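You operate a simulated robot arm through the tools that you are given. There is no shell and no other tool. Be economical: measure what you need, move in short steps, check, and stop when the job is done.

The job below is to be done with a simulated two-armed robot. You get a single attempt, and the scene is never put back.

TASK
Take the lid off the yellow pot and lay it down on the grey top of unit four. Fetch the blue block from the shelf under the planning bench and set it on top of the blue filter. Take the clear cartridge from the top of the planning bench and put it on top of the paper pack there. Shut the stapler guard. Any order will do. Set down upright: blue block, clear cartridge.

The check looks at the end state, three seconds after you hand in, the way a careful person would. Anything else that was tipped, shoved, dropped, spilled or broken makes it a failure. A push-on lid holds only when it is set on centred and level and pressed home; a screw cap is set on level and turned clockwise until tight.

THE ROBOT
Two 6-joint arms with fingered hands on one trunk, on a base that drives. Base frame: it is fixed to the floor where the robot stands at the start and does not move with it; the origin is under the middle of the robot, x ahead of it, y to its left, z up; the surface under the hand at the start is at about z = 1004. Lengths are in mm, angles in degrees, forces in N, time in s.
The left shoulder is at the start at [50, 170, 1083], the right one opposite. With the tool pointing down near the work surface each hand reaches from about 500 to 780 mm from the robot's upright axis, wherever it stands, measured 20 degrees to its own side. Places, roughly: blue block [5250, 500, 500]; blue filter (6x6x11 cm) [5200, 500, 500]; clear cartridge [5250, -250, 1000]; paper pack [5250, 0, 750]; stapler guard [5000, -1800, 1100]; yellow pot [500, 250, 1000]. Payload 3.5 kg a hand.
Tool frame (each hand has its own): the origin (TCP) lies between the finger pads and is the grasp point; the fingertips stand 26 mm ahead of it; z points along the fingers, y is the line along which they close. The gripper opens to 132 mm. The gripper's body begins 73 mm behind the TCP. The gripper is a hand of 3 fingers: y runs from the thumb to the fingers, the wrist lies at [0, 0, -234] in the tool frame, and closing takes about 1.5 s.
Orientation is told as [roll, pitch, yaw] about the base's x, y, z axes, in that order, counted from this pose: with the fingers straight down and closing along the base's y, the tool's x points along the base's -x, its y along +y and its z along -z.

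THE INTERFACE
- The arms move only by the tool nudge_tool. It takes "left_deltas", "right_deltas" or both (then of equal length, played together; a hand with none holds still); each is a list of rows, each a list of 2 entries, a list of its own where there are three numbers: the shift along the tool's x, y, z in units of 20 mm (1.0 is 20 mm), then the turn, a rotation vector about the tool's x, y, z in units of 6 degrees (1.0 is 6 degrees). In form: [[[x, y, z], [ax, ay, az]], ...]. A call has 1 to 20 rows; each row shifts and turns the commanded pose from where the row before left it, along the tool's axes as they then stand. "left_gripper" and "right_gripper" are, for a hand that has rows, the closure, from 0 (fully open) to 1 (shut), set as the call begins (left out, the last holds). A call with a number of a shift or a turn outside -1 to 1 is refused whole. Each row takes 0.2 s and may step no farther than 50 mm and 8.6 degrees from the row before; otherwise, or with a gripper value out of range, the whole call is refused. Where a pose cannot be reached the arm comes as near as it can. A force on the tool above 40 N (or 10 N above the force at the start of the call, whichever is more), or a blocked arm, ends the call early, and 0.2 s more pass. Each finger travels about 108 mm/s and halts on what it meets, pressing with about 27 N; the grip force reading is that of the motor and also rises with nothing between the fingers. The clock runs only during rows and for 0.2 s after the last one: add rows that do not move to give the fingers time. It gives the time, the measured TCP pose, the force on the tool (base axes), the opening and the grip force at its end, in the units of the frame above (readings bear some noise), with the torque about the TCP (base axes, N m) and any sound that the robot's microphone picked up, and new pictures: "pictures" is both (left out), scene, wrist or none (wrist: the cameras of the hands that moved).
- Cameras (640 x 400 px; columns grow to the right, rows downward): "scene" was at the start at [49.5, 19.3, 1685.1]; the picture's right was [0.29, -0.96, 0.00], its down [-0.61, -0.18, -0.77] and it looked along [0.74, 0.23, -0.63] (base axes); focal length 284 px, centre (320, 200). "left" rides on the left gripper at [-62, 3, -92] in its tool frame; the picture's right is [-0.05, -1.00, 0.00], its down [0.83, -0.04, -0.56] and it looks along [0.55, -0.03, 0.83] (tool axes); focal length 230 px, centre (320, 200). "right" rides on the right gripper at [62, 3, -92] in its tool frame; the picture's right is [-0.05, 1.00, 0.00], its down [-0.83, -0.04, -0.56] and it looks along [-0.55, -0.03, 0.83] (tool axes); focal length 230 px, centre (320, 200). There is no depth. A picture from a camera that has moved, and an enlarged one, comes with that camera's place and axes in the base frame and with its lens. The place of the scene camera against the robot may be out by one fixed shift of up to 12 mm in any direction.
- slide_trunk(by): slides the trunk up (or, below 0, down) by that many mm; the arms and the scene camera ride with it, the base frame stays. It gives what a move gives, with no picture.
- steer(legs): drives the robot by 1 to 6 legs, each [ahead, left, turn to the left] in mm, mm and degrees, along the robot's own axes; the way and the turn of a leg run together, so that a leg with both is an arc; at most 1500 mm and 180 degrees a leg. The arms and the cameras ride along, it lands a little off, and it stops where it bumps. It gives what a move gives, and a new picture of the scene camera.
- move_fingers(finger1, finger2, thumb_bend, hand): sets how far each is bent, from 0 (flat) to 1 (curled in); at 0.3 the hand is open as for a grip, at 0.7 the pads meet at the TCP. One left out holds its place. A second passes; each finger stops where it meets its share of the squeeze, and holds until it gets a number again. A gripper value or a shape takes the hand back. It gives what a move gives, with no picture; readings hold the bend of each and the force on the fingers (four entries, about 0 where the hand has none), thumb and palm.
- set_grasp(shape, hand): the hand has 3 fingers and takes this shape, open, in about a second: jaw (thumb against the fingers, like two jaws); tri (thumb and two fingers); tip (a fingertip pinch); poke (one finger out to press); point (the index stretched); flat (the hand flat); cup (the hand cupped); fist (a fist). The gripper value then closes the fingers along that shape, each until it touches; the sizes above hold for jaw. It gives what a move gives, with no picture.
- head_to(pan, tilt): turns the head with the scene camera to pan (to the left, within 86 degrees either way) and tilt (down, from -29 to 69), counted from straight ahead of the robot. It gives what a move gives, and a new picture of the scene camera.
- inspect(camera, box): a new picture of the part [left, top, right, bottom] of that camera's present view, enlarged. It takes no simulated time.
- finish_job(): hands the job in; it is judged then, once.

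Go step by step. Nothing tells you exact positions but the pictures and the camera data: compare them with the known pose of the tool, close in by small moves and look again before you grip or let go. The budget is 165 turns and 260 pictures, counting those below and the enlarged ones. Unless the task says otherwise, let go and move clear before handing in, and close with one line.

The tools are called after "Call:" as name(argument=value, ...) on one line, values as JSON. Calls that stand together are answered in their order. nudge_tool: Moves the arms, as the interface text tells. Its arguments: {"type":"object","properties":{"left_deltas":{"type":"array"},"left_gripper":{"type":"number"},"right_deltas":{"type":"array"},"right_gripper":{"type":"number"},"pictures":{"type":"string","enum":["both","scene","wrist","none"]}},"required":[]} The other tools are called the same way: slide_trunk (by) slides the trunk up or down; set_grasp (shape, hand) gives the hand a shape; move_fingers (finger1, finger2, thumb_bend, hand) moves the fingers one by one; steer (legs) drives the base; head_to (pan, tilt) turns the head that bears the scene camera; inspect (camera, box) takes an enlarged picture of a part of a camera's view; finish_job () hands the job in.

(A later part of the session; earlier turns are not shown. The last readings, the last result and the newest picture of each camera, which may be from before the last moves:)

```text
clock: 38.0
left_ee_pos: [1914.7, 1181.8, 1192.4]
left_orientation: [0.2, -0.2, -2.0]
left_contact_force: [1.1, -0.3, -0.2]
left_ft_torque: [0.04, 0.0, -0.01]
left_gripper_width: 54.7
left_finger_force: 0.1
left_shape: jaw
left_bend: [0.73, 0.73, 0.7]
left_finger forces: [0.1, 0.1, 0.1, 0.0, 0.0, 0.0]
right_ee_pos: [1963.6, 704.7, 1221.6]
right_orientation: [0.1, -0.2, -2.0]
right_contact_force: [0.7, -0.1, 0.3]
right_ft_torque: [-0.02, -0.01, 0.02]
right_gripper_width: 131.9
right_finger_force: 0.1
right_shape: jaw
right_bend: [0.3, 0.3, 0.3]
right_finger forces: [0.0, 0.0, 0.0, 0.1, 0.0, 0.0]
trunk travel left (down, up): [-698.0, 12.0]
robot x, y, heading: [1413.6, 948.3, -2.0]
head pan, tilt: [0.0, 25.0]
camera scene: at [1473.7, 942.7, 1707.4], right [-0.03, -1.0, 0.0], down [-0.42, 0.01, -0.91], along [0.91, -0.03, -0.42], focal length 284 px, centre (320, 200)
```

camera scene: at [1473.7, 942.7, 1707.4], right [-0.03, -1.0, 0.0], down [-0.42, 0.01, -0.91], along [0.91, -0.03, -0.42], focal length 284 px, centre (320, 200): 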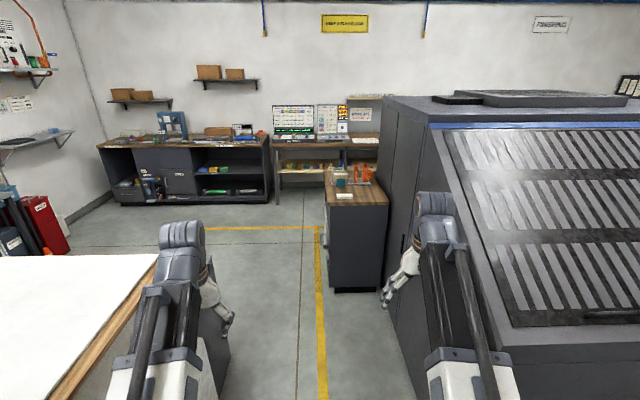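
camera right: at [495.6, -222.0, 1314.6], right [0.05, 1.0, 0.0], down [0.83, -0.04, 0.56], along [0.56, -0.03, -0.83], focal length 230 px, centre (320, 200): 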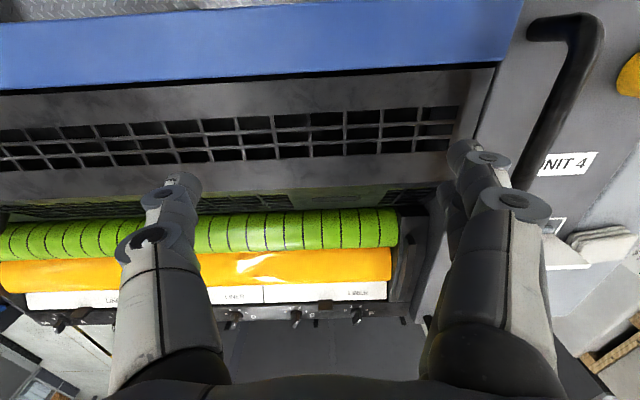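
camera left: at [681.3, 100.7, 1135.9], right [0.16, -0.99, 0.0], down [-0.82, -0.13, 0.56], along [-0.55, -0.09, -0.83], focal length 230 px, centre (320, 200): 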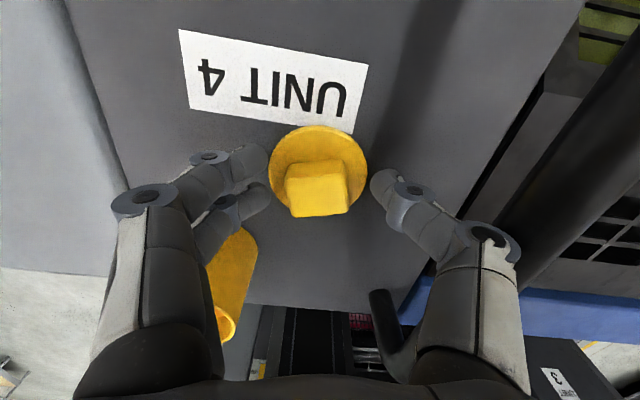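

Ahead is a workbench with monitors, and the wood-topped cabinet is at x ≈ 3345 with its edge at y ≈ 786. I'll go on 1000 mm and look again before swinging left around the cabinet.

Call:
steer(legs=[[1000, 50, 2]])

Call:
head_to(pan=45, tilt=40)

```text
clock: 43.2
left_ee_pos: [2914.3, 1232.2, 1193.0]
left_orientation: [0.1, -0.2, 0.0]
left_contact_force: [0.1, -0.8, 0.2]
left_ft_torque: [-0.02, 0.01, 0.01]
left_gripper_width: 54.9
left_finger_force: 0.0
left_shape: jaw
left_bend: [0.73, 0.73, 0.7]
left_finger forces: [0.0, 0.1, 0.0, 0.0, 0.0, 0.1]
right_ee_pos: [2979.6, 758.0, 1221.1]
right_orientation: [0.0, -0.2, 0.0]
right_contact_force: [0.3, 0.2, -0.3]
right_ft_torque: [0.01, 0.05, -0.01]
right_gripper_width: 131.7
right_finger_force: 0.0
right_shape: jaw
right_bend: [0.3, 0.3, 0.3]
right_finger forces: [0.0, 0.1, 0.0, 0.0, 0.1, 0.1]
trunk travel left (down, up): [-698.0, 12.0]
robot x, y, heading: [2421.5, 981.0, 0.1]
head pan, tilt: [0.0, 25.0]
camera scene: at [2481.5, 977.1, 1707.4], right [0.0, -1.0, 0.0], down [-0.42, 0.0, -0.91], along [0.91, 0.0, -0.42], focal length 284 px, centre (320, 200)
```

scene: 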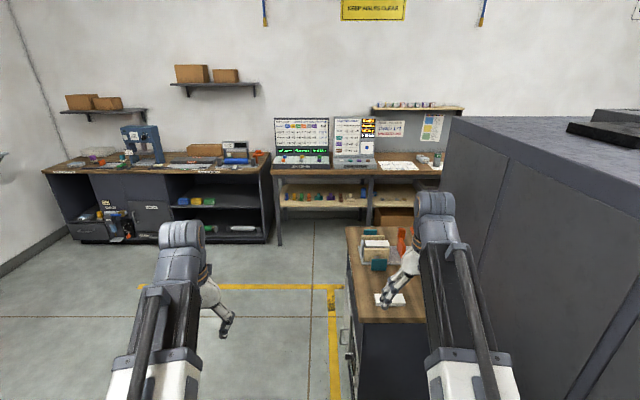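

```text
clock: 44.4
left_ee_pos: [2913.9, 1232.3, 1192.8]
left_orientation: [0.1, -0.2, 0.1]
left_contact_force: [1.2, 0.4, -0.2]
left_ft_torque: [0.0, 0.0, 0.01]
left_gripper_width: 54.9
left_finger_force: 0.0
left_shape: jaw
left_bend: [0.73, 0.73, 0.7]
left_finger forces: [0.1, 0.1, 0.0, 0.1, 0.0, 0.1]
right_ee_pos: [2979.2, 757.6, 1222.0]
right_orientation: [0.0, -0.2, 0.0]
right_contact_force: [0.1, -0.8, -0.2]
right_ft_torque: [-0.01, 0.03, -0.02]
right_gripper_width: 131.9
right_finger_force: 0.0
right_shape: jaw
right_bend: [0.3, 0.3, 0.3]
right_finger forces: [0.1, 0.1, 0.0, 0.0, 0.0, 0.0]
trunk travel left (down, up): [-698.0, 12.0]
robot x, y, heading: [2421.4, 980.5, -0.0]
head pan, tilt: [45.0, 40.0]
camera scene: at [2449.1, 1037.1, 1684.2], right [0.71, -0.71, 0.0], down [-0.45, -0.45, -0.77], along [0.54, 0.54, -0.64], focal length 284 px, centre (320, 200)
```

scene: 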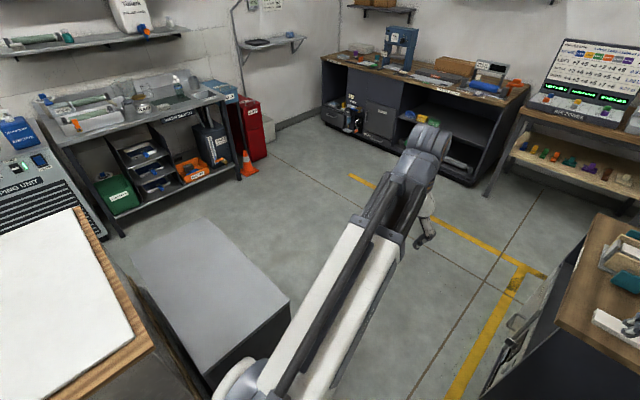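

The grey cabinet behind the pallets ends at about x 2750, y 1460, and the wood cabinet starts at about x 3263, y 860. I'll thread diagonally between those two corners into the open floor before the benches.

Call:
head_to(pan=-20, tilt=25)

Call:
steer(legs=[[585, 180, 0], [500, 240, 0], [600, 0, 0]])

```text
clock: 45.7
left_ee_pos: [2912.8, 1232.0, 1191.9]
left_orientation: [0.1, -0.3, 0.0]
left_contact_force: [-0.7, -0.2, 0.4]
left_ft_torque: [0.03, 0.04, 0.0]
left_gripper_width: 54.9
left_finger_force: 0.0
left_shape: jaw
left_bend: [0.73, 0.73, 0.7]
left_finger forces: [0.0, 0.2, 0.1, 0.1, 0.1, 0.1]
right_ee_pos: [2979.3, 757.8, 1220.9]
right_orientation: [-0.1, -0.2, 0.0]
right_contact_force: [0.7, 0.8, -0.4]
right_ft_torque: [0.02, 0.02, 0.02]
right_gripper_width: 131.9
right_finger_force: 0.1
right_shape: jaw
right_bend: [0.3, 0.3, 0.3]
right_finger forces: [0.1, 0.0, 0.0, 0.0, 0.1, 0.0]
trunk travel left (down, up): [-698.0, 12.0]
robot x, y, heading: [2421.1, 983.1, -0.0]
head pan, tilt: [-20.0, 25.0]
camera scene: at [2475.5, 945.6, 1707.4], right [-0.34, -0.94, 0.0], down [-0.4, 0.14, -0.91], along [0.85, -0.31, -0.42], focal length 284 px, centre (320, 200)
```

scene: 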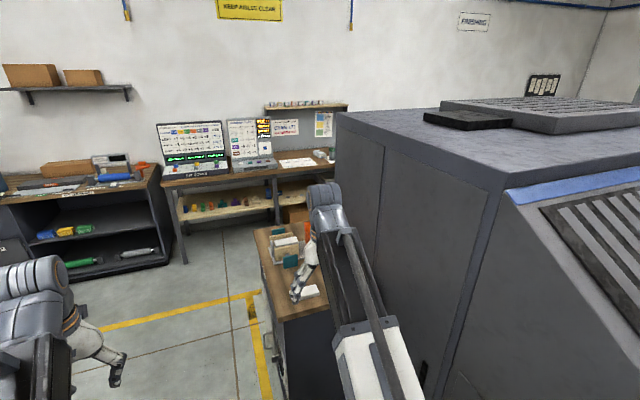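

```text
clock: 55.0
left_ee_pos: [4607.4, 1618.5, 1192.2]
left_orientation: [0.1, -0.1, -1.3]
left_contact_force: [-0.2, -0.2, -0.1]
left_ft_torque: [0.0, 0.04, -0.01]
left_gripper_width: 54.9
left_finger_force: 0.0
left_shape: jaw
left_bend: [0.73, 0.73, 0.7]
left_finger forces: [0.0, 0.1, 0.0, 0.0, 0.1, 0.0]
right_ee_pos: [4663.0, 1143.2, 1221.5]
right_orientation: [0.0, -0.2, -1.3]
right_contact_force: [-0.5, -0.9, 0.2]
right_ft_torque: [0.02, -0.01, 0.0]
right_gripper_width: 131.9
right_finger_force: 0.1
right_shape: jaw
right_bend: [0.3, 0.3, 0.3]
right_finger forces: [0.0, 0.1, 0.1, 0.1, 0.1, 0.0]
trunk travel left (down, up): [-698.0, 12.0]
robot x, y, heading: [4107.2, 1381.1, -1.4]
head pan, tilt: [-20.0, 25.0]
camera scene: at [4164.2, 1342.9, 1707.4], right [-0.36, -0.93, 0.0], down [-0.39, 0.15, -0.91], along [0.84, -0.33, -0.42], focal length 284 px, centre (320, 200)
```

scene: 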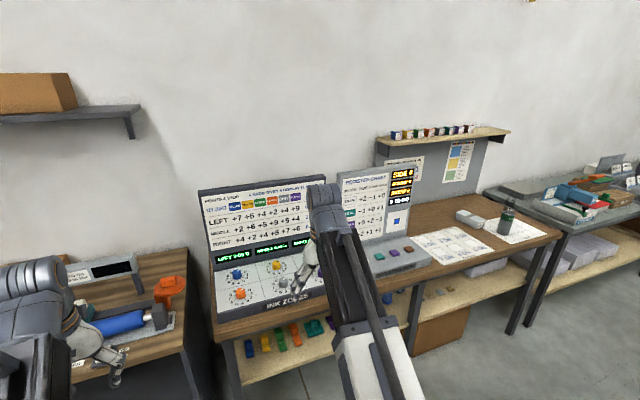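

I'm through without a bump. The bench with consoles runs to the right, and small items stand near its right end. I'll look right and down before sliding along it.

Call:
head_to(pan=-75, tilt=35)

Call:
head_to(pan=-45, tilt=30)

```text
clock: 56.2
left_ee_pos: [4607.7, 1618.6, 1193.3]
left_orientation: [0.1, -0.2, -1.2]
left_contact_force: [0.1, -0.1, -0.2]
left_ft_torque: [0.0, -0.02, 0.02]
left_gripper_width: 54.6
left_finger_force: 0.1
left_shape: jaw
left_bend: [0.73, 0.73, 0.7]
left_finger forces: [0.2, 0.0, 0.0, 0.0, 0.0, 0.0]
right_ee_pos: [4662.9, 1141.9, 1221.2]
right_orientation: [0.0, -0.2, -1.4]
right_contact_force: [0.2, -0.1, 0.3]
right_ft_torque: [-0.01, -0.02, 0.02]
right_gripper_width: 131.9
right_finger_force: 0.1
right_shape: jaw
right_bend: [0.3, 0.3, 0.3]
right_finger forces: [0.0, 0.1, 0.1, 0.0, 0.0, 0.0]
trunk travel left (down, up): [-698.0, 12.0]
robot x, y, heading: [4110.0, 1385.6, -1.4]
head pan, tilt: [-75.0, 35.0]
camera scene: at [4098.5, 1290.8, 1691.7], right [-0.97, -0.24, 0.0], down [-0.14, 0.56, -0.82], along [0.19, -0.8, -0.57], focal length 284 px, centre (320, 200)
```

scene: 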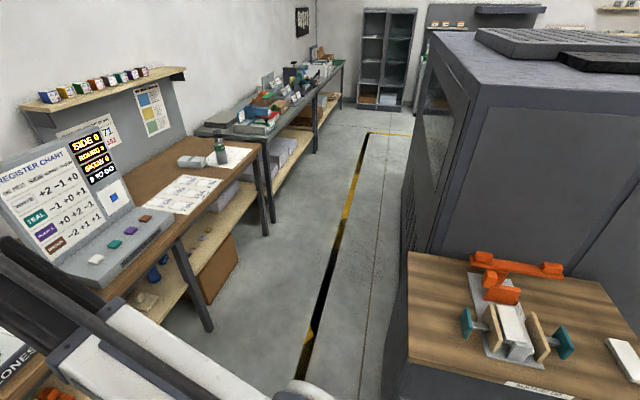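

```text
clock: 57.1
left_ee_pos: [4608.3, 1618.9, 1192.1]
left_orientation: [0.1, -0.3, -1.3]
left_contact_force: [0.2, -0.4, -0.4]
left_ft_torque: [-0.01, 0.0, -0.03]
left_gripper_width: 54.7
left_finger_force: 0.0
left_shape: jaw
left_bend: [0.73, 0.73, 0.7]
left_finger forces: [0.1, 0.0, 0.0, 0.1, 0.0, 0.0]
right_ee_pos: [4662.3, 1143.7, 1219.6]
right_orientation: [0.0, -0.1, -1.2]
right_contact_force: [-0.1, -0.7, -0.2]
right_ft_torque: [-0.04, 0.0, -0.02]
right_gripper_width: 131.7
right_finger_force: 0.1
right_shape: jaw
right_bend: [0.3, 0.3, 0.3]
right_finger forces: [0.1, 0.0, 0.0, 0.0, 0.0, 0.0]
trunk travel left (down, up): [-698.0, 12.0]
robot x, y, heading: [4108.3, 1381.3, -1.5]
head pan, tilt: [-45.0, 30.0]
camera scene: at [4140.0, 1310.9, 1699.5], right [-0.72, -0.69, 0.0], down [-0.35, 0.36, -0.87], along [0.6, -0.63, -0.5], focal length 284 px, centre (320, 200)
```

scene: 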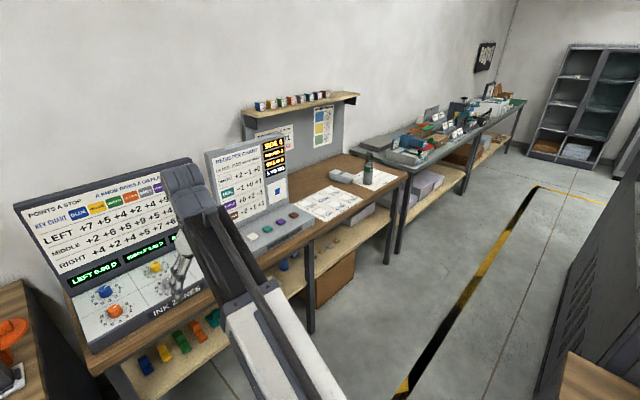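

The corridor between the press (x ≤ 3920) and bench front (x ≈ 4880) is clear. I'll ease ahead, then slide right to face the bench at y ≈ 500.

Call:
head_to(pan=0, tilt=45)

Call:
steer(legs=[[230, 0, 1.4], [0, -880, 0]])

```text
clock: 58.3
left_ee_pos: [4608.5, 1619.4, 1191.7]
left_orientation: [0.1, -0.4, -1.3]
left_contact_force: [-0.6, -0.4, -0.4]
left_ft_torque: [0.02, 0.0, -0.02]
left_gripper_width: 55.1
left_finger_force: 0.0
left_shape: jaw
left_bend: [0.73, 0.73, 0.7]
left_finger forces: [0.0, 0.1, 0.0, 0.0, 0.1, 0.1]
right_ee_pos: [4662.7, 1142.7, 1222.2]
right_orientation: [0.0, -0.1, -1.3]
right_contact_force: [0.0, -0.2, -0.4]
right_ft_torque: [-0.01, 0.05, 0.0]
right_gripper_width: 131.9
right_finger_force: 0.0
right_shape: jaw
right_bend: [0.3, 0.3, 0.3]
right_finger forces: [0.1, 0.0, 0.0, 0.0, 0.1, 0.1]
trunk travel left (down, up): [-698.0, 12.0]
robot x, y, heading: [4108.2, 1380.1, -1.4]
head pan, tilt: [0.0, 45.0]
camera scene: at [4158.9, 1374.4, 1676.9], right [-0.02, -1.0, 0.0], down [-0.71, 0.02, -0.71], along [0.71, -0.02, -0.71], focal length 284 px, centre (320, 200)
```

scene: 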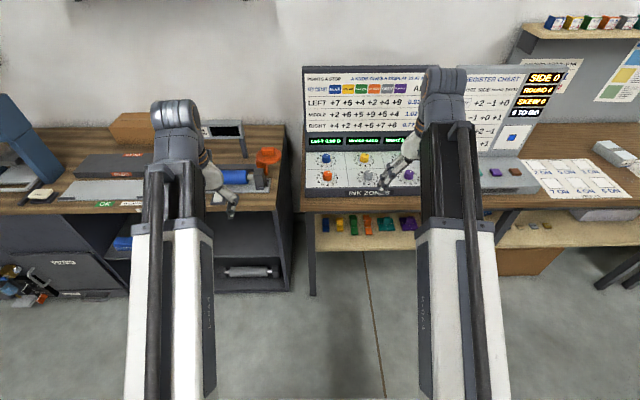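

```text
clock: 64.2
left_ee_pos: [4828.3, 736.9, 1192.6]
left_orientation: [0.1, -0.3, -1.0]
left_contact_force: [0.7, -0.3, -0.1]
left_ft_torque: [0.03, -0.02, 0.0]
left_gripper_width: 55.0
left_finger_force: 0.1
left_shape: jaw
left_bend: [0.73, 0.73, 0.7]
left_finger forces: [0.0, 0.1, 0.0, 0.1, 0.0, 0.1]
right_ee_pos: [4887.3, 260.2, 1221.9]
right_orientation: [0.0, -0.1, -1.1]
right_contact_force: [0.4, 0.1, -0.2]
right_ft_torque: [0.01, 0.07, 0.0]
right_gripper_width: 132.1
right_finger_force: 0.0
right_shape: jaw
right_bend: [0.3, 0.3, 0.3]
right_finger forces: [0.0, 0.1, 0.0, 0.1, 0.1, 0.1]
trunk travel left (down, up): [-698.0, 12.0]
robot x, y, heading: [4333.1, 495.7, -1.2]
head pan, tilt: [0.0, 45.0]
camera scene: at [4381.6, 489.2, 1676.9], right [-0.02, -1.0, 0.0], down [-0.71, 0.01, -0.71], along [0.71, -0.01, -0.71], focal length 284 px, centre (320, 200)
```

scene: 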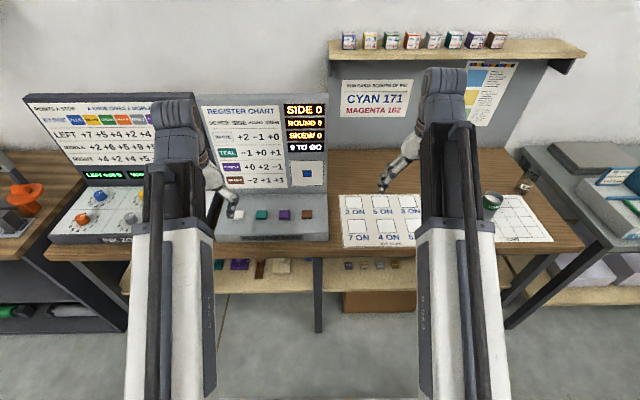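

I'm facing the bench now, so I'll enlarge its top on the right and the shelf beneath.

Call:
inspect(camera="scene", box=[440, 130, 600, 230])

Call:
inspect(camera="scene", box=[200, 230, 440, 330])

Call:
head_to(pan=-45, tilt=40)

```text
4.00 times, centred on (520, 180) of scene
camera zoom: at [4381.6, 489.2, 1676.9], right [-0.02, -1.0, 0.0], down [-0.71, 0.01, -0.71], along [0.71, -0.01, -0.71], focal length 1137 px, centre (-480, 280)
```

zoom: 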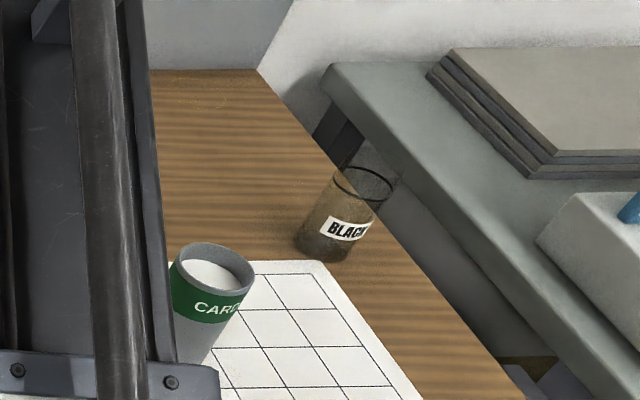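

```text
2.67 times, centred on (320, 280) of scene
camera zoom: at [4381.6, 489.2, 1676.9], right [-0.02, -1.0, 0.0], down [-0.71, 0.01, -0.71], along [0.71, -0.01, -0.71], focal length 758 px, centre (320, -13)
```

zoom: 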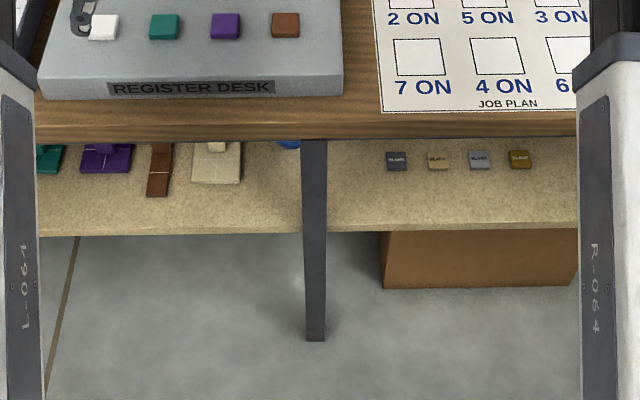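

```text
clock: 65.4
left_ee_pos: [4828.8, 736.3, 1192.7]
left_orientation: [0.0, -0.4, -0.9]
left_contact_force: [-0.3, 0.6, -0.5]
left_ft_torque: [0.02, 0.04, -0.01]
left_gripper_width: 55.1
left_finger_force: 0.1
left_shape: jaw
left_bend: [0.73, 0.73, 0.7]
left_finger forces: [0.0, 0.1, 0.1, 0.0, 0.0, 0.1]
right_ee_pos: [4885.5, 260.3, 1221.6]
right_orientation: [0.0, -0.3, -1.0]
right_contact_force: [0.1, 0.0, 0.0]
right_ft_torque: [-0.01, 0.02, 0.01]
right_gripper_width: 131.9
right_finger_force: 0.0
right_shape: jaw
right_bend: [0.3, 0.3, 0.3]
right_finger forces: [0.1, 0.0, 0.0, 0.0, 0.1, 0.1]
trunk travel left (down, up): [-698.0, 12.0]
robot x, y, heading: [4331.0, 495.1, -0.9]
head pan, tilt: [-45.0, 40.0]
camera scene: at [4359.4, 430.0, 1684.1], right [-0.72, -0.69, 0.0], down [-0.45, 0.46, -0.77], along [0.53, -0.55, -0.64], focal length 284 px, centre (320, 200)
```

scene: 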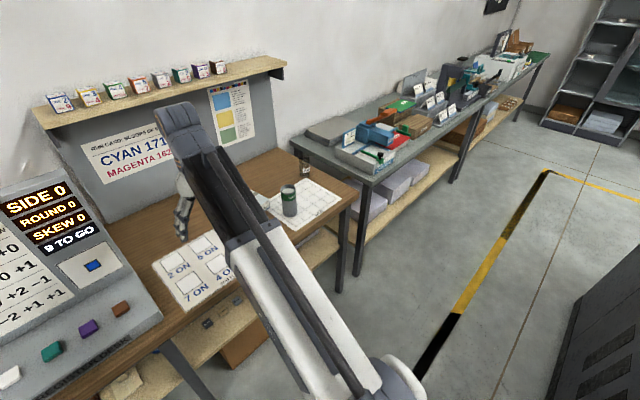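

The clear "BLACK" cartridge stands near the bench's right end and the paper pack is likely hidden behind my right arm. Something blue shows on the shelf by the middle leg. I'll slide right to do the cartridge first.

Call:
head_to(pan=0, tilt=45)

Call:
steer(legs=[[60, -700, 1]])

```text
clock: 66.5
left_ee_pos: [4829.3, 736.9, 1192.0]
left_orientation: [0.1, -0.3, -1.0]
left_contact_force: [-0.5, -0.9, 0.0]
left_ft_torque: [0.02, -0.02, -0.01]
left_gripper_width: 55.0
left_finger_force: 0.0
left_shape: jaw
left_bend: [0.73, 0.73, 0.7]
left_finger forces: [0.1, 0.0, 0.0, 0.1, 0.1, 0.1]
right_ee_pos: [4888.4, 260.9, 1221.4]
right_orientation: [0.0, -0.2, -1.0]
right_contact_force: [-0.2, -0.8, -0.9]
right_ft_torque: [0.02, 0.0, -0.02]
right_gripper_width: 131.9
right_finger_force: 0.1
right_shape: jaw
right_bend: [0.3, 0.3, 0.3]
right_finger forces: [0.1, 0.1, 0.0, 0.0, 0.1, 0.0]
trunk travel left (down, up): [-698.0, 12.0]
robot x, y, heading: [4333.3, 497.2, -1.0]
head pan, tilt: [0.0, 45.0]
camera scene: at [4381.6, 489.7, 1676.9], right [-0.02, -1.0, 0.0], down [-0.71, 0.01, -0.71], along [0.71, -0.01, -0.71], focal length 284 px, centre (320, 200)
```

scene: 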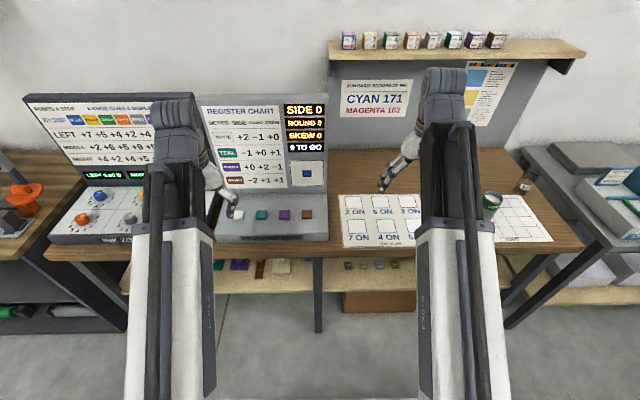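

```text
clock: 70.3
left_ee_pos: [4881.3, 52.0, 1193.2]
left_orientation: [0.1, -0.1, 1.0]
left_contact_force: [-0.1, 0.0, -0.4]
left_ft_torque: [0.0, -0.03, -0.03]
left_gripper_width: 54.8
left_finger_force: 0.0
left_shape: jaw
left_bend: [0.73, 0.73, 0.7]
left_finger forces: [0.0, 0.1, 0.0, 0.1, 0.0, 0.1]
right_ee_pos: [4956.1, -421.1, 1222.2]
right_orientation: [0.0, -0.2, 1.1]
right_contact_force: [-0.9, 0.0, 0.6]
right_ft_torque: [0.01, 0.0, -0.02]
right_gripper_width: 131.8
right_finger_force: 0.1
right_shape: jaw
right_bend: [0.3, 0.3, 0.3]
right_finger forces: [0.0, 0.0, 0.0, 0.1, 0.0, 0.0]
trunk travel left (down, up): [-698.0, 12.0]
robot x, y, heading: [4394.0, -206.7, 0.9]
head pan, tilt: [0.0, 45.0]
camera scene: at [4442.6, -211.0, 1676.9], right [0.02, -1.0, 0.0], down [-0.71, -0.01, -0.71], along [0.71, 0.01, -0.71], focal length 284 px, centre (320, 200)
```

scene: 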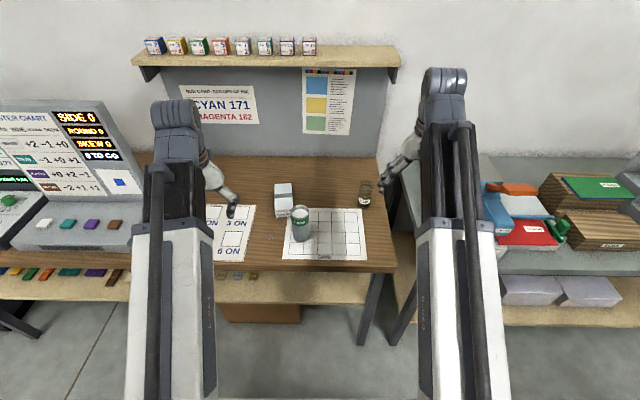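

Now the cartridge, the can, the paper pack and sheets are all in view between my arms. I'll enlarge them to measure.

Call:
inspect(camera="scene", box=[260, 160, 400, 260])

Call:
inspect(camera="right", box=[0, 0, 640, 400])

```text
4.00 times, centred on (330, 210) of scene
camera zoom: at [4442.6, -211.0, 1676.9], right [0.02, -1.0, 0.0], down [-0.71, -0.01, -0.71], along [0.71, 0.01, -0.71], focal length 1137 px, centre (280, 160)
```

zoom: 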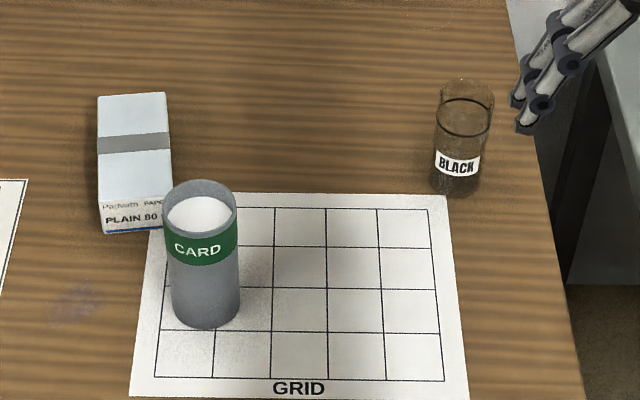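

```text
1.00 times, centred on (320, 200) of right (not enlarged: the box is as wide or as high as the picture)
camera zoom: at [4892.8, -419.0, 1314.6], right [0.03, 1.0, 0.0], down [0.83, -0.03, 0.56], along [0.56, -0.02, -0.83], focal length 230 px, centre (320, 200)
```

zoom: 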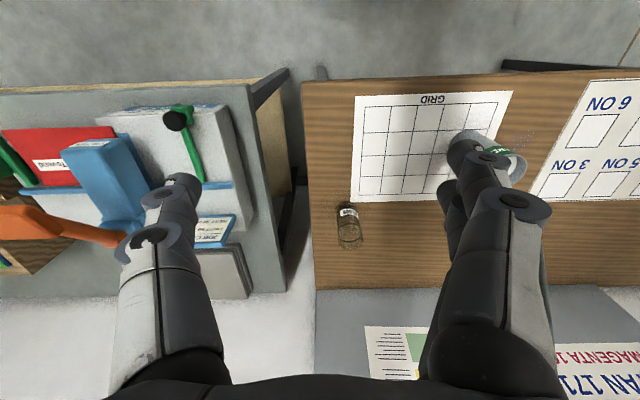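

I put the cartridge base at about [5250, -377] on a bench top at z ≈ 843, about 52 mm across and 105 mm tall. The paper pack "PLAIN 80" is at about x 5176–5328, y -88…-20, top z ≈ 888. I'll move nearer so the right hand reaches both.

Call:
steer(legs=[[145, 160, -0.9]])

Call:
head_to(pan=-15, tilt=50)

```text
clock: 72.0
left_ee_pos: [5033.0, 206.6, 1193.0]
left_orientation: [0.0, -0.2, 0.3]
left_contact_force: [0.2, -0.2, 0.0]
left_ft_torque: [-0.03, 0.02, 0.0]
left_gripper_width: 55.0
left_finger_force: 0.0
left_shape: jaw
left_bend: [0.73, 0.73, 0.7]
left_finger forces: [0.0, 0.1, 0.1, 0.0, 0.1, 0.0]
right_ee_pos: [5099.3, -267.1, 1221.8]
right_orientation: [-0.1, -0.2, 0.3]
right_contact_force: [0.1, 1.5, 0.5]
right_ft_torque: [0.0, 0.04, 0.01]
right_gripper_width: 132.0
right_finger_force: 0.1
right_shape: jaw
right_bend: [0.3, 0.3, 0.3]
right_finger forces: [0.0, 0.0, 0.1, 0.0, 0.0, 0.1]
trunk travel left (down, up): [-698.0, 12.0]
robot x, y, heading: [4535.6, -44.2, 0.1]
head pan, tilt: [0.0, 45.0]
camera scene: at [4589.6, -49.0, 1676.8], right [0.0, -1.0, 0.0], down [-0.71, 0.0, -0.71], along [0.71, 0.0, -0.71], focal length 284 px, centre (320, 200)
```

scene: 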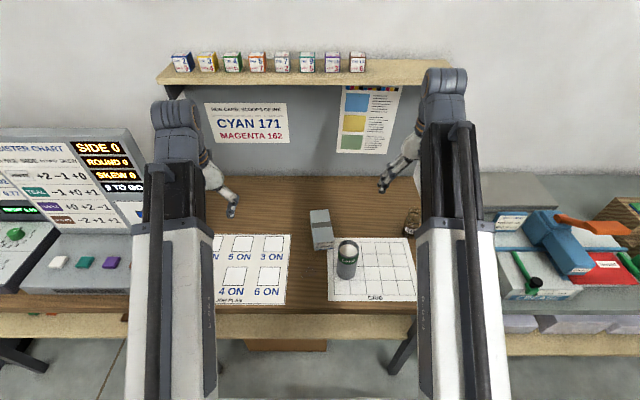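

```text
clock: 72.8
left_ee_pos: [5030.9, 206.4, 1193.4]
left_orientation: [0.1, -0.2, 0.4]
left_contact_force: [-0.4, -0.5, 0.4]
left_ft_torque: [0.05, 0.0, 0.04]
left_gripper_width: 54.7
left_finger_force: 0.1
left_shape: jaw
left_bend: [0.73, 0.73, 0.7]
left_finger forces: [0.0, 0.0, 0.0, 0.1, 0.0, 0.1]
right_ee_pos: [5098.5, -267.6, 1222.4]
right_orientation: [-0.1, -0.1, 0.2]
right_contact_force: [-0.1, -0.6, -1.2]
right_ft_torque: [0.01, 0.01, 0.02]
right_gripper_width: 132.1
right_finger_force: 0.0
right_shape: jaw
right_bend: [0.3, 0.3, 0.3]
right_finger forces: [0.1, 0.0, 0.1, 0.1, 0.0, 0.1]
trunk travel left (down, up): [-698.0, 12.0]
robot x, y, heading: [4542.4, -44.2, 0.4]
head pan, tilt: [-15.0, 50.0]
camera scene: at [4581.8, -69.9, 1670.0], right [-0.25, -0.97, 0.0], down [-0.74, 0.19, -0.64], along [0.62, -0.16, -0.77], focal length 284 px, centre (320, 200)
```

scene: 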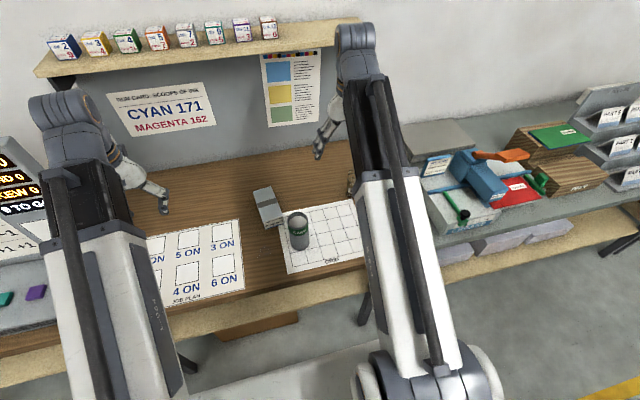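

Both targets should be within right-hand reach from here. I'll lower the trunk 160 mm, then carry the right hand to above the cartridge.

Call:
slide_trunk(by=-160)

Call:
nudge_tool(right_deltas=[[[-0.95, -0.69, 0], [0, 0, 0]], [[-0.95, -0.69, 0], [0, 0, 0]], [[-0.95, -0.69, 0], [0, 0, 0]], [[-0.95, -0.69, 0], [0, 0, 0]], [[-0.95, -0.69, 0], [0, 0, 0]], [[-0.95, -0.69, 0], [0, 0, 0]], [[-0.95, -0.69, 0], [0, 0, 0]], [[-0.95, -0.69, 0], [0, 0, 0]], [[0, 0, 0], [0, 0, 0]]], pictures="both")

```text
clock: 74.6
left_ee_pos: [5030.5, 207.1, 1033.1]
left_orientation: [0.1, -0.3, 0.3]
left_contact_force: [-0.7, -0.1, -0.6]
left_ft_torque: [0.01, -0.03, 0.0]
left_gripper_width: 54.8
left_finger_force: 0.1
left_shape: jaw
left_bend: [0.73, 0.73, 0.7]
left_finger forces: [0.0, 0.0, 0.0, 0.0, 0.0, 0.0]
right_ee_pos: [5100.1, -268.8, 1061.4]
right_orientation: [0.0, -0.2, 0.3]
right_contact_force: [0.1, 0.4, -0.6]
right_ft_torque: [0.01, -0.01, 0.02]
right_gripper_width: 132.1
right_finger_force: 0.1
right_shape: jaw
right_bend: [0.3, 0.3, 0.3]
right_finger forces: [0.1, 0.0, 0.1, 0.1, 0.0, 0.1]
trunk travel left (down, up): [-538.0, 172.0]
robot x, y, heading: [4538.6, -44.4, 0.3]
head pan, tilt: [-15.0, 50.0]
```

```text
clock: 76.6
left_ee_pos: [5030.6, 206.9, 1033.7]
left_orientation: [0.1, -0.3, 0.3]
left_contact_force: [-0.2, -0.3, -0.2]
left_ft_torque: [-0.02, -0.01, -0.01]
left_gripper_width: 55.1
left_finger_force: 0.0
left_shape: jaw
left_bend: [0.73, 0.73, 0.7]
left_finger forces: [0.1, 0.0, 0.0, 0.1, 0.0, 0.0]
right_ee_pos: [5227.7, -372.1, 1053.8]
right_orientation: [-0.1, -0.4, 0.2]
right_contact_force: [-0.1, -0.3, -0.5]
right_ft_torque: [0.04, -0.05, -0.01]
right_gripper_width: 131.5
right_finger_force: 0.1
right_shape: jaw
right_bend: [0.3, 0.3, 0.3]
right_finger forces: [0.0, 0.0, 0.0, 0.0, 0.0, 0.0]
right hand out of reach, approached as far as the arm can: row 7, 8
trunk travel left (down, up): [-538.0, 172.0]
robot x, y, heading: [4539.3, -45.9, 0.1]
head pan, tilt: [-15.0, 50.0]
camera scene: at [4581.7, -70.1, 1510.0], right [-0.25, -0.97, 0.0], down [-0.74, 0.2, -0.64], along [0.62, -0.16, -0.77], focal length 284 px, centre (320, 200)
camera right: at [5164.8, -368.4, 1146.2], right [0.05, 1.0, 0.0], down [0.83, -0.04, 0.56], along [0.56, -0.03, -0.83], focal length 230 px, centre (320, 200)
```

scene: 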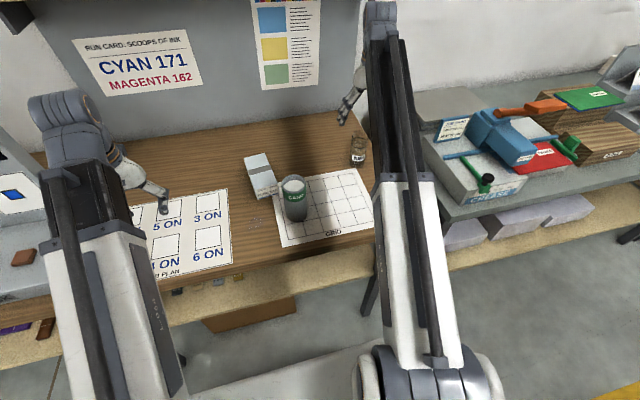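
right: 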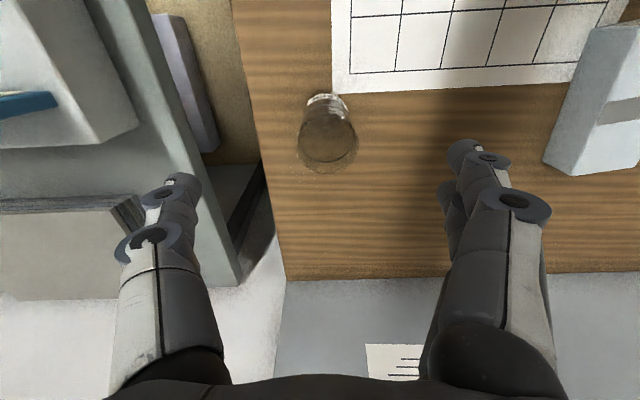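

The cartridge sits at about [5236, -365]. I'll part-close the hand for clearance, go down 80 mm and look again.

Call:
nudge_tool(right_deltas=[[[0, 0.1, 1], [0, 0, 0]], [[0, 0.1, 1], [0, 0, 0]], [[0, 0.1, 1], [0, 0, 0]], [[0, 0, 1], [0, 0, 0]], [[0, 0, 0], [0, 0, 0]]], right_gripper=0.3, pictures="wrist")

```text
clock: 77.8
left_ee_pos: [5030.7, 206.8, 1033.0]
left_orientation: [0.2, -0.3, 0.3]
left_contact_force: [-0.1, 0.3, 0.7]
left_ft_torque: [-0.02, 0.0, -0.01]
left_gripper_width: 55.3
left_finger_force: 0.1
left_shape: jaw
left_bend: [0.73, 0.73, 0.7]
left_finger forces: [0.1, 0.0, 0.0, 0.1, 0.1, 0.1]
right_ee_pos: [5230.3, -367.3, 973.1]
right_orientation: [0.0, -0.3, 0.3]
right_contact_force: [-0.5, -1.0, 0.5]
right_ft_torque: [0.02, -0.02, 0.01]
right_gripper_width: 93.0
right_finger_force: 0.0
right_shape: jaw
right_bend: [0.67, 0.67, 0.64]
right_finger forces: [0.0, 0.1, 0.0, 0.0, 0.0, 0.0]
trunk travel left (down, up): [-538.0, 172.0]
robot x, y, heading: [4536.2, -48.5, 0.5]
head pan, tilt: [-15.0, 50.0]
camera right: at [5167.5, -363.3, 1066.2], right [0.05, 1.0, 0.0], down [0.83, -0.04, 0.56], along [0.56, -0.03, -0.83], focal length 230 px, centre (320, 200)
```

right: 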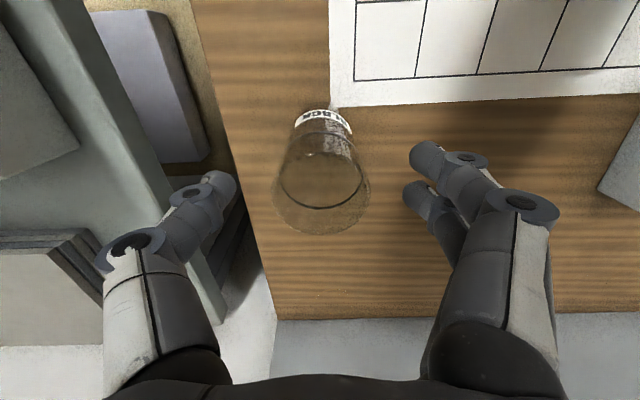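

The hand is centred over the cartridge, whose top is at about z 955. I'll go down 65 mm and close gently.

Call:
nudge_tool(right_deltas=[[[0, 0.05, 0.8], [0, 0, 0]], [[0, 0, 0.8], [0, 0, 0]], [[0, 0, 0.8], [0, 0, 0]], [[0, 0, 0.8], [0, 0, 0]], [[0, 0, 0], [0, 0, 0]]], pictures="both")

Call:
inspect(camera="scene", box=[230, 90, 400, 230])

```text
clock: 79.0
left_ee_pos: [5030.0, 207.1, 1032.6]
left_orientation: [0.1, -0.3, 0.4]
left_contact_force: [0.7, 0.4, 0.1]
left_ft_torque: [0.0, 0.0, 0.02]
left_gripper_width: 55.1
left_finger_force: 0.1
left_shape: jaw
left_bend: [0.73, 0.73, 0.7]
left_finger forces: [0.0, 0.0, 0.0, 0.1, 0.1, 0.0]
right_ee_pos: [5230.8, -364.5, 909.2]
right_orientation: [0.0, -0.2, 0.2]
right_contact_force: [-0.6, 0.6, 0.4]
right_ft_torque: [-0.01, -0.01, 0.04]
right_gripper_width: 93.0
right_finger_force: 0.0
right_shape: jaw
right_bend: [0.67, 0.67, 0.64]
right_finger forces: [0.0, 0.1, 0.0, 0.1, 0.0, 0.0]
trunk travel left (down, up): [-538.0, 172.0]
robot x, y, heading: [4541.3, -40.1, 0.3]
head pan, tilt: [-15.0, 50.0]
camera scene: at [4581.7, -70.1, 1510.0], right [-0.25, -0.97, 0.0], down [-0.74, 0.2, -0.64], along [0.62, -0.16, -0.77], focal length 284 px, centre (320, 200)
camera right: at [5167.0, -360.6, 1002.9], right [0.05, 1.0, 0.0], down [0.83, -0.04, 0.56], along [0.56, -0.03, -0.83], focal length 230 px, centre (320, 200)
```

scene: 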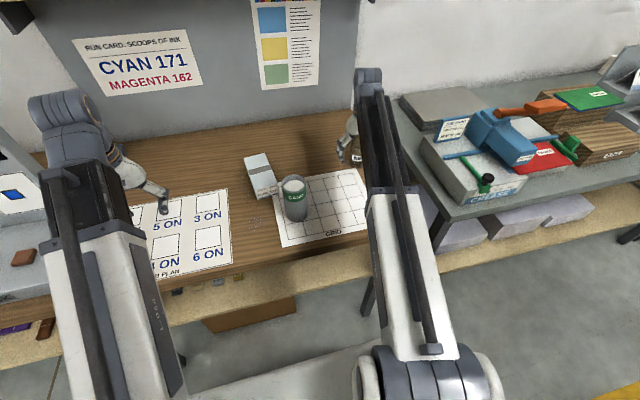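
right: 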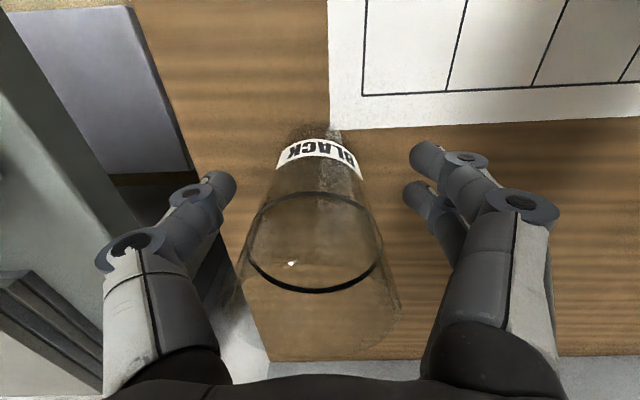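

```text
2.86 times, centred on (315, 160) of scene
camera zoom: at [4581.7, -70.1, 1510.0], right [-0.25, -0.97, 0.0], down [-0.74, 0.2, -0.64], along [0.62, -0.16, -0.77], focal length 812 px, centre (334, 314)
```

zoom: 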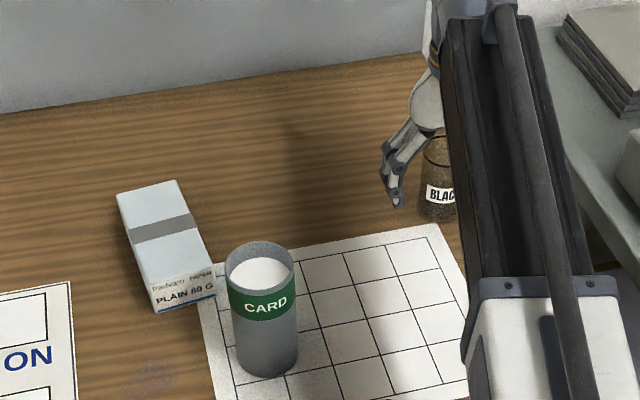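

The cartridge is centred between thumb and fingers. I'll close the hand.

Call:
nudge_tool(right_deltas=[[[0, 0, 0], [0, 0, 0]], [[0, 0, 0], [0, 0, 0]], [[0, 0, 0], [0, 0, 0]], [[0, 0, 0], [0, 0, 0]], [[0, 0, 0], [0, 0, 0]], [[0, 0, 0], [0, 0, 0]]], right_gripper=1, pictures="wrist")

```text
clock: 80.4
left_ee_pos: [5030.1, 206.6, 1031.5]
left_orientation: [0.1, -0.2, 0.3]
left_contact_force: [0.0, -0.4, 0.4]
left_ft_torque: [-0.02, 0.01, -0.01]
left_gripper_width: 55.1
left_finger_force: 0.0
left_shape: jaw
left_bend: [0.73, 0.73, 0.7]
left_finger forces: [0.1, 0.0, 0.0, 0.0, 0.1, 0.0]
right_ee_pos: [5230.1, -362.9, 909.6]
right_orientation: [-0.1, -0.3, 0.4]
right_contact_force: [0.1, 0.2, 0.0]
right_ft_torque: [-0.02, 0.03, -0.03]
right_gripper_width: 42.5
right_finger_force: 27.3
right_shape: jaw
right_bend: [0.73, 0.74, 0.7]
right_finger forces: [12.5, 12.3, 0.0, 0.0, 24.4, 0.0]
trunk travel left (down, up): [-538.0, 172.0]
robot x, y, heading: [4539.6, -47.1, 0.3]
head pan, tilt: [-15.0, 50.0]
camera right: at [5167.0, -360.7, 1003.0], right [0.05, 1.0, 0.0], down [0.83, -0.04, 0.56], along [0.56, -0.03, -0.83], focal length 230 px, centre (320, 200)
```

right: 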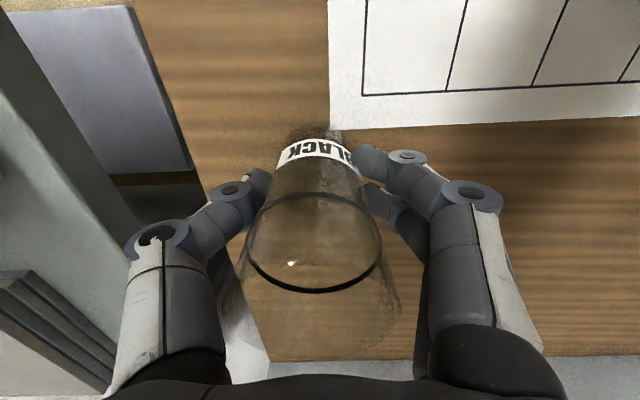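

I have the cartridge, gripped at 42.5 mm. I'll lift it with the trunk so it stays upright, then carry it across toward the pack at about [5243, -49].

Call:
slide_trunk(by=80)

Call:
nudge_tool(right_deltas=[[[0, 1, 0], [0, 0, 0]], [[0, 1, 0], [0, 0, 0]], [[0, 1, 0], [0, 0, 0]], [[0, 1, 0], [0, 0, 0]], [[0, 1, 0], [0, 0, 0]], [[0, 1, 0], [0, 0, 0]], [[0, 1, 0], [0, 0, 0]], [[0, 1, 0], [0, 0, 0]], [[-0.1, 1, 0], [0, 0, 0]], [[-0.1, 1, 0], [0, 0, 0]], [[-0.1, 1, 0], [0, 0, 0]], [[-0.1, 1, 0], [0, 0, 0]], [[-0.1, 1, 0], [0, 0, 0]], [[-0.1, 1, 0], [0, 0, 0]], [[0, 1, 0], [0, 0, 0]], [[0, 0, 0], [0, 0, 0]]], pictures="both")

```text
clock: 81.6
left_ee_pos: [5031.9, 206.6, 1113.2]
left_orientation: [0.1, -0.2, 0.4]
left_contact_force: [0.5, 0.1, -0.5]
left_ft_torque: [0.0, 0.0, 0.01]
left_gripper_width: 54.6
left_finger_force: 0.1
left_shape: jaw
left_bend: [0.73, 0.73, 0.7]
left_finger forces: [0.0, 0.0, 0.0, 0.1, 0.0, 0.0]
right_ee_pos: [5230.2, -364.9, 989.0]
right_orientation: [0.0, -0.1, 0.3]
right_contact_force: [0.2, 0.0, -1.6]
right_ft_torque: [0.02, 0.01, 0.01]
right_gripper_width: 42.7
right_finger_force: 26.7
right_shape: jaw
right_bend: [0.73, 0.74, 0.7]
right_finger forces: [12.4, 12.4, 0.0, 0.0, 24.5, 0.0]
trunk travel left (down, up): [-618.0, 92.0]
robot x, y, heading: [4540.4, -45.3, 0.2]
head pan, tilt: [-15.0, 50.0]
```

```text
clock: 85.0
left_ee_pos: [5031.7, 206.3, 1113.3]
left_orientation: [0.1, -0.2, 0.3]
left_contact_force: [-0.2, -0.4, -0.6]
left_ft_torque: [-0.03, 0.0, 0.0]
left_gripper_width: 54.8
left_finger_force: 0.1
left_shape: jaw
left_bend: [0.73, 0.73, 0.7]
left_finger forces: [0.0, 0.0, 0.1, 0.1, 0.0, 0.0]
right_ee_pos: [5239.4, -62.4, 990.3]
right_orientation: [0.0, -0.2, 0.2]
right_contact_force: [-0.1, 1.1, -1.7]
right_ft_torque: [0.01, 0.01, 0.04]
right_gripper_width: 42.5
right_finger_force: 27.5
right_shape: jaw
right_bend: [0.73, 0.74, 0.7]
right_finger forces: [12.6, 12.6, 0.0, 0.0, 24.3, 0.0]
trunk travel left (down, up): [-618.0, 92.0]
robot x, y, heading: [4538.7, -45.4, 0.3]
head pan, tilt: [-15.0, 50.0]
camera scene: at [4581.8, -70.0, 1590.0], right [-0.25, -0.97, 0.0], down [-0.74, 0.2, -0.64], along [0.62, -0.16, -0.77], focal length 284 px, centre (320, 200)
camera right: at [5177.3, -59.9, 1083.3], right [0.05, 1.0, 0.0], down [0.83, -0.04, 0.56], along [0.56, -0.03, -0.83], focal length 230 px, centre (320, 200)
```

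scene: 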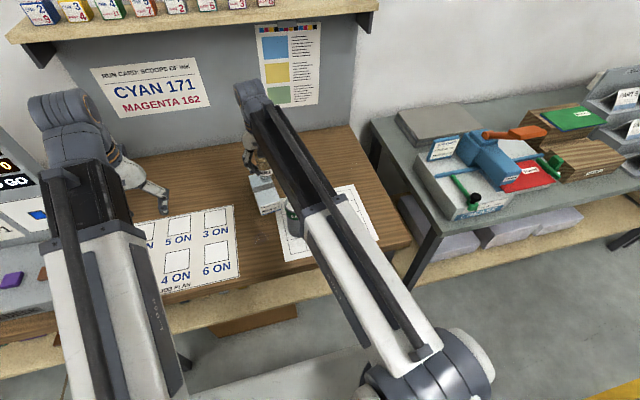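
right: 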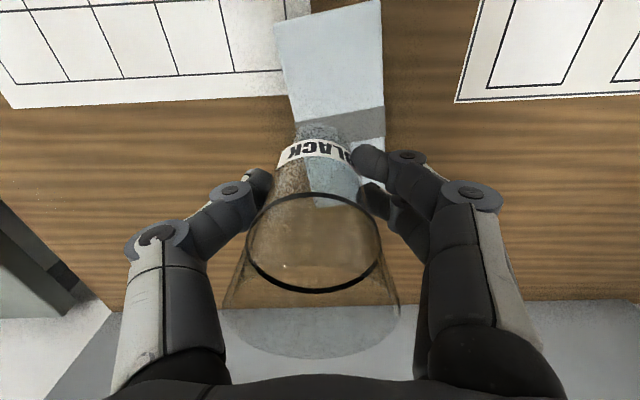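

The pack's middle band shows at about [5236, -46], so I need +15 mm in y. The base should touch at about TCP z 954. I'll shift and lower most of the way.

Call:
nudge_tool(right_deltas=[[[0, 0.75, 0], [0, 0, 0]], [[0, 0, 0.6], [0, 0, 0]], [[0, 0, 0.6], [0, 0, 0]], [[0, 0, 0], [0, 0, 0]]], pictures="wrist")

Call:
inspect(camera="scene", box=[220, 130, 340, 230])

```text
clock: 86.0
left_ee_pos: [5031.1, 206.4, 1112.2]
left_orientation: [0.1, -0.1, 0.2]
left_contact_force: [0.3, -0.5, -0.1]
left_ft_torque: [-0.01, 0.0, 0.0]
left_gripper_width: 55.1
left_finger_force: 0.0
left_shape: jaw
left_bend: [0.73, 0.73, 0.7]
left_finger forces: [0.0, 0.0, 0.1, 0.0, 0.0, 0.1]
right_ee_pos: [5240.7, -49.8, 964.7]
right_orientation: [0.0, -0.2, 0.3]
right_contact_force: [0.8, 0.3, -1.7]
right_ft_torque: [0.01, 0.03, -0.03]
right_gripper_width: 42.2
right_finger_force: 27.0
right_shape: jaw
right_bend: [0.73, 0.74, 0.7]
right_finger forces: [12.6, 12.6, 0.1, 0.0, 24.4, 0.0]
trunk travel left (down, up): [-618.0, 92.0]
robot x, y, heading: [4538.2, -43.5, 0.0]
head pan, tilt: [-15.0, 50.0]
camera right: at [5177.5, -45.4, 1059.0], right [0.05, 1.0, 0.0], down [0.83, -0.04, 0.56], along [0.56, -0.03, -0.83], focal length 230 px, centre (320, 200)
```

right: 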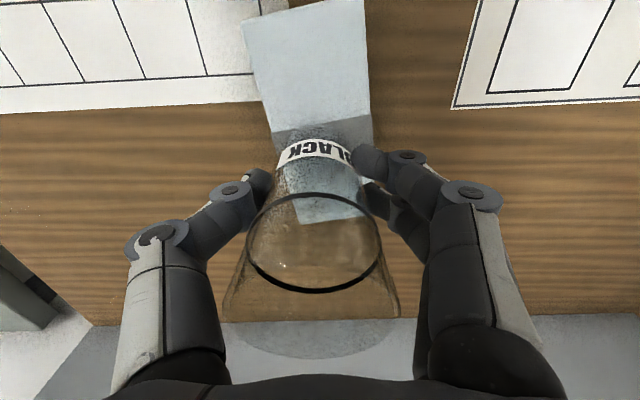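

```text
4.00 times, centred on (280, 180) of scene
camera zoom: at [4581.8, -70.0, 1590.0], right [-0.25, -0.97, 0.0], down [-0.74, 0.2, -0.64], along [0.62, -0.16, -0.77], focal length 1137 px, centre (480, 280)
```

zoom: 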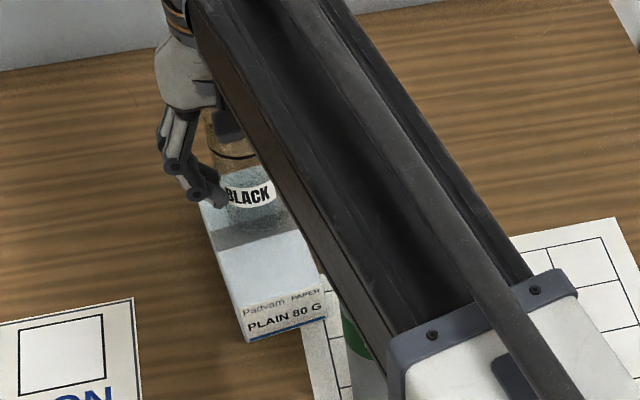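

The cartridge hangs just over the pack's middle. I'll lower it in small steps until I feel contact.

Call:
nudge_tool(right_deltas=[[[0, 0, 0.2], [0, 0, 0]], [[0, 0, 0.15], [0, 0, 0]], [[0, 0, 0], [0, 0, 0]]], pictures="none")

Call:
nudge_tool(right_deltas=[[[0, 0, 0.1], [0, 0, 0]], [[0, 0, 0.1], [0, 0, 0]]], pictures="none")

```text
clock: 86.8
left_ee_pos: [5031.7, 206.3, 1111.8]
left_orientation: [0.1, -0.2, 0.4]
left_contact_force: [0.0, 0.6, 0.1]
left_ft_torque: [-0.05, 0.01, 0.03]
left_gripper_width: 54.9
left_finger_force: 0.0
left_shape: jaw
left_bend: [0.73, 0.73, 0.7]
left_finger forces: [0.0, 0.0, 0.0, 0.1, 0.1, 0.0]
right_ee_pos: [5240.1, -48.6, 959.1]
right_orientation: [0.1, -0.3, 0.3]
right_contact_force: [0.3, -0.8, -1.3]
right_ft_torque: [0.01, -0.01, -0.01]
right_gripper_width: 42.1
right_finger_force: 26.6
right_shape: jaw
right_bend: [0.73, 0.74, 0.7]
right_finger forces: [12.6, 12.6, 0.0, 0.0, 24.4, 0.0]
trunk travel left (down, up): [-618.0, 92.0]
robot x, y, heading: [4540.6, -45.0, 0.2]
head pan, tilt: [-15.0, 50.0]
```

```text
clock: 87.4
left_ee_pos: [5030.4, 206.3, 1113.6]
left_orientation: [0.1, -0.3, 0.3]
left_contact_force: [-0.5, 0.4, 0.5]
left_ft_torque: [0.0, 0.01, -0.02]
left_gripper_width: 54.8
left_finger_force: 0.0
left_shape: jaw
left_bend: [0.73, 0.73, 0.7]
left_finger forces: [0.0, 0.1, 0.0, 0.0, 0.0, 0.1]
right_ee_pos: [5239.4, -48.6, 957.0]
right_orientation: [0.0, -0.3, 0.3]
right_contact_force: [-1.0, -0.8, 8.7]
right_ft_torque: [0.01, 0.01, -0.01]
right_gripper_width: 42.5
right_finger_force: 27.1
right_shape: jaw
right_bend: [0.73, 0.74, 0.7]
right_finger forces: [13.5, 13.6, 0.0, 0.1, 26.1, 0.0]
trunk travel left (down, up): [-618.0, 92.0]
robot x, y, heading: [4538.4, -43.6, -0.0]
head pan, tilt: [-15.0, 50.0]
```

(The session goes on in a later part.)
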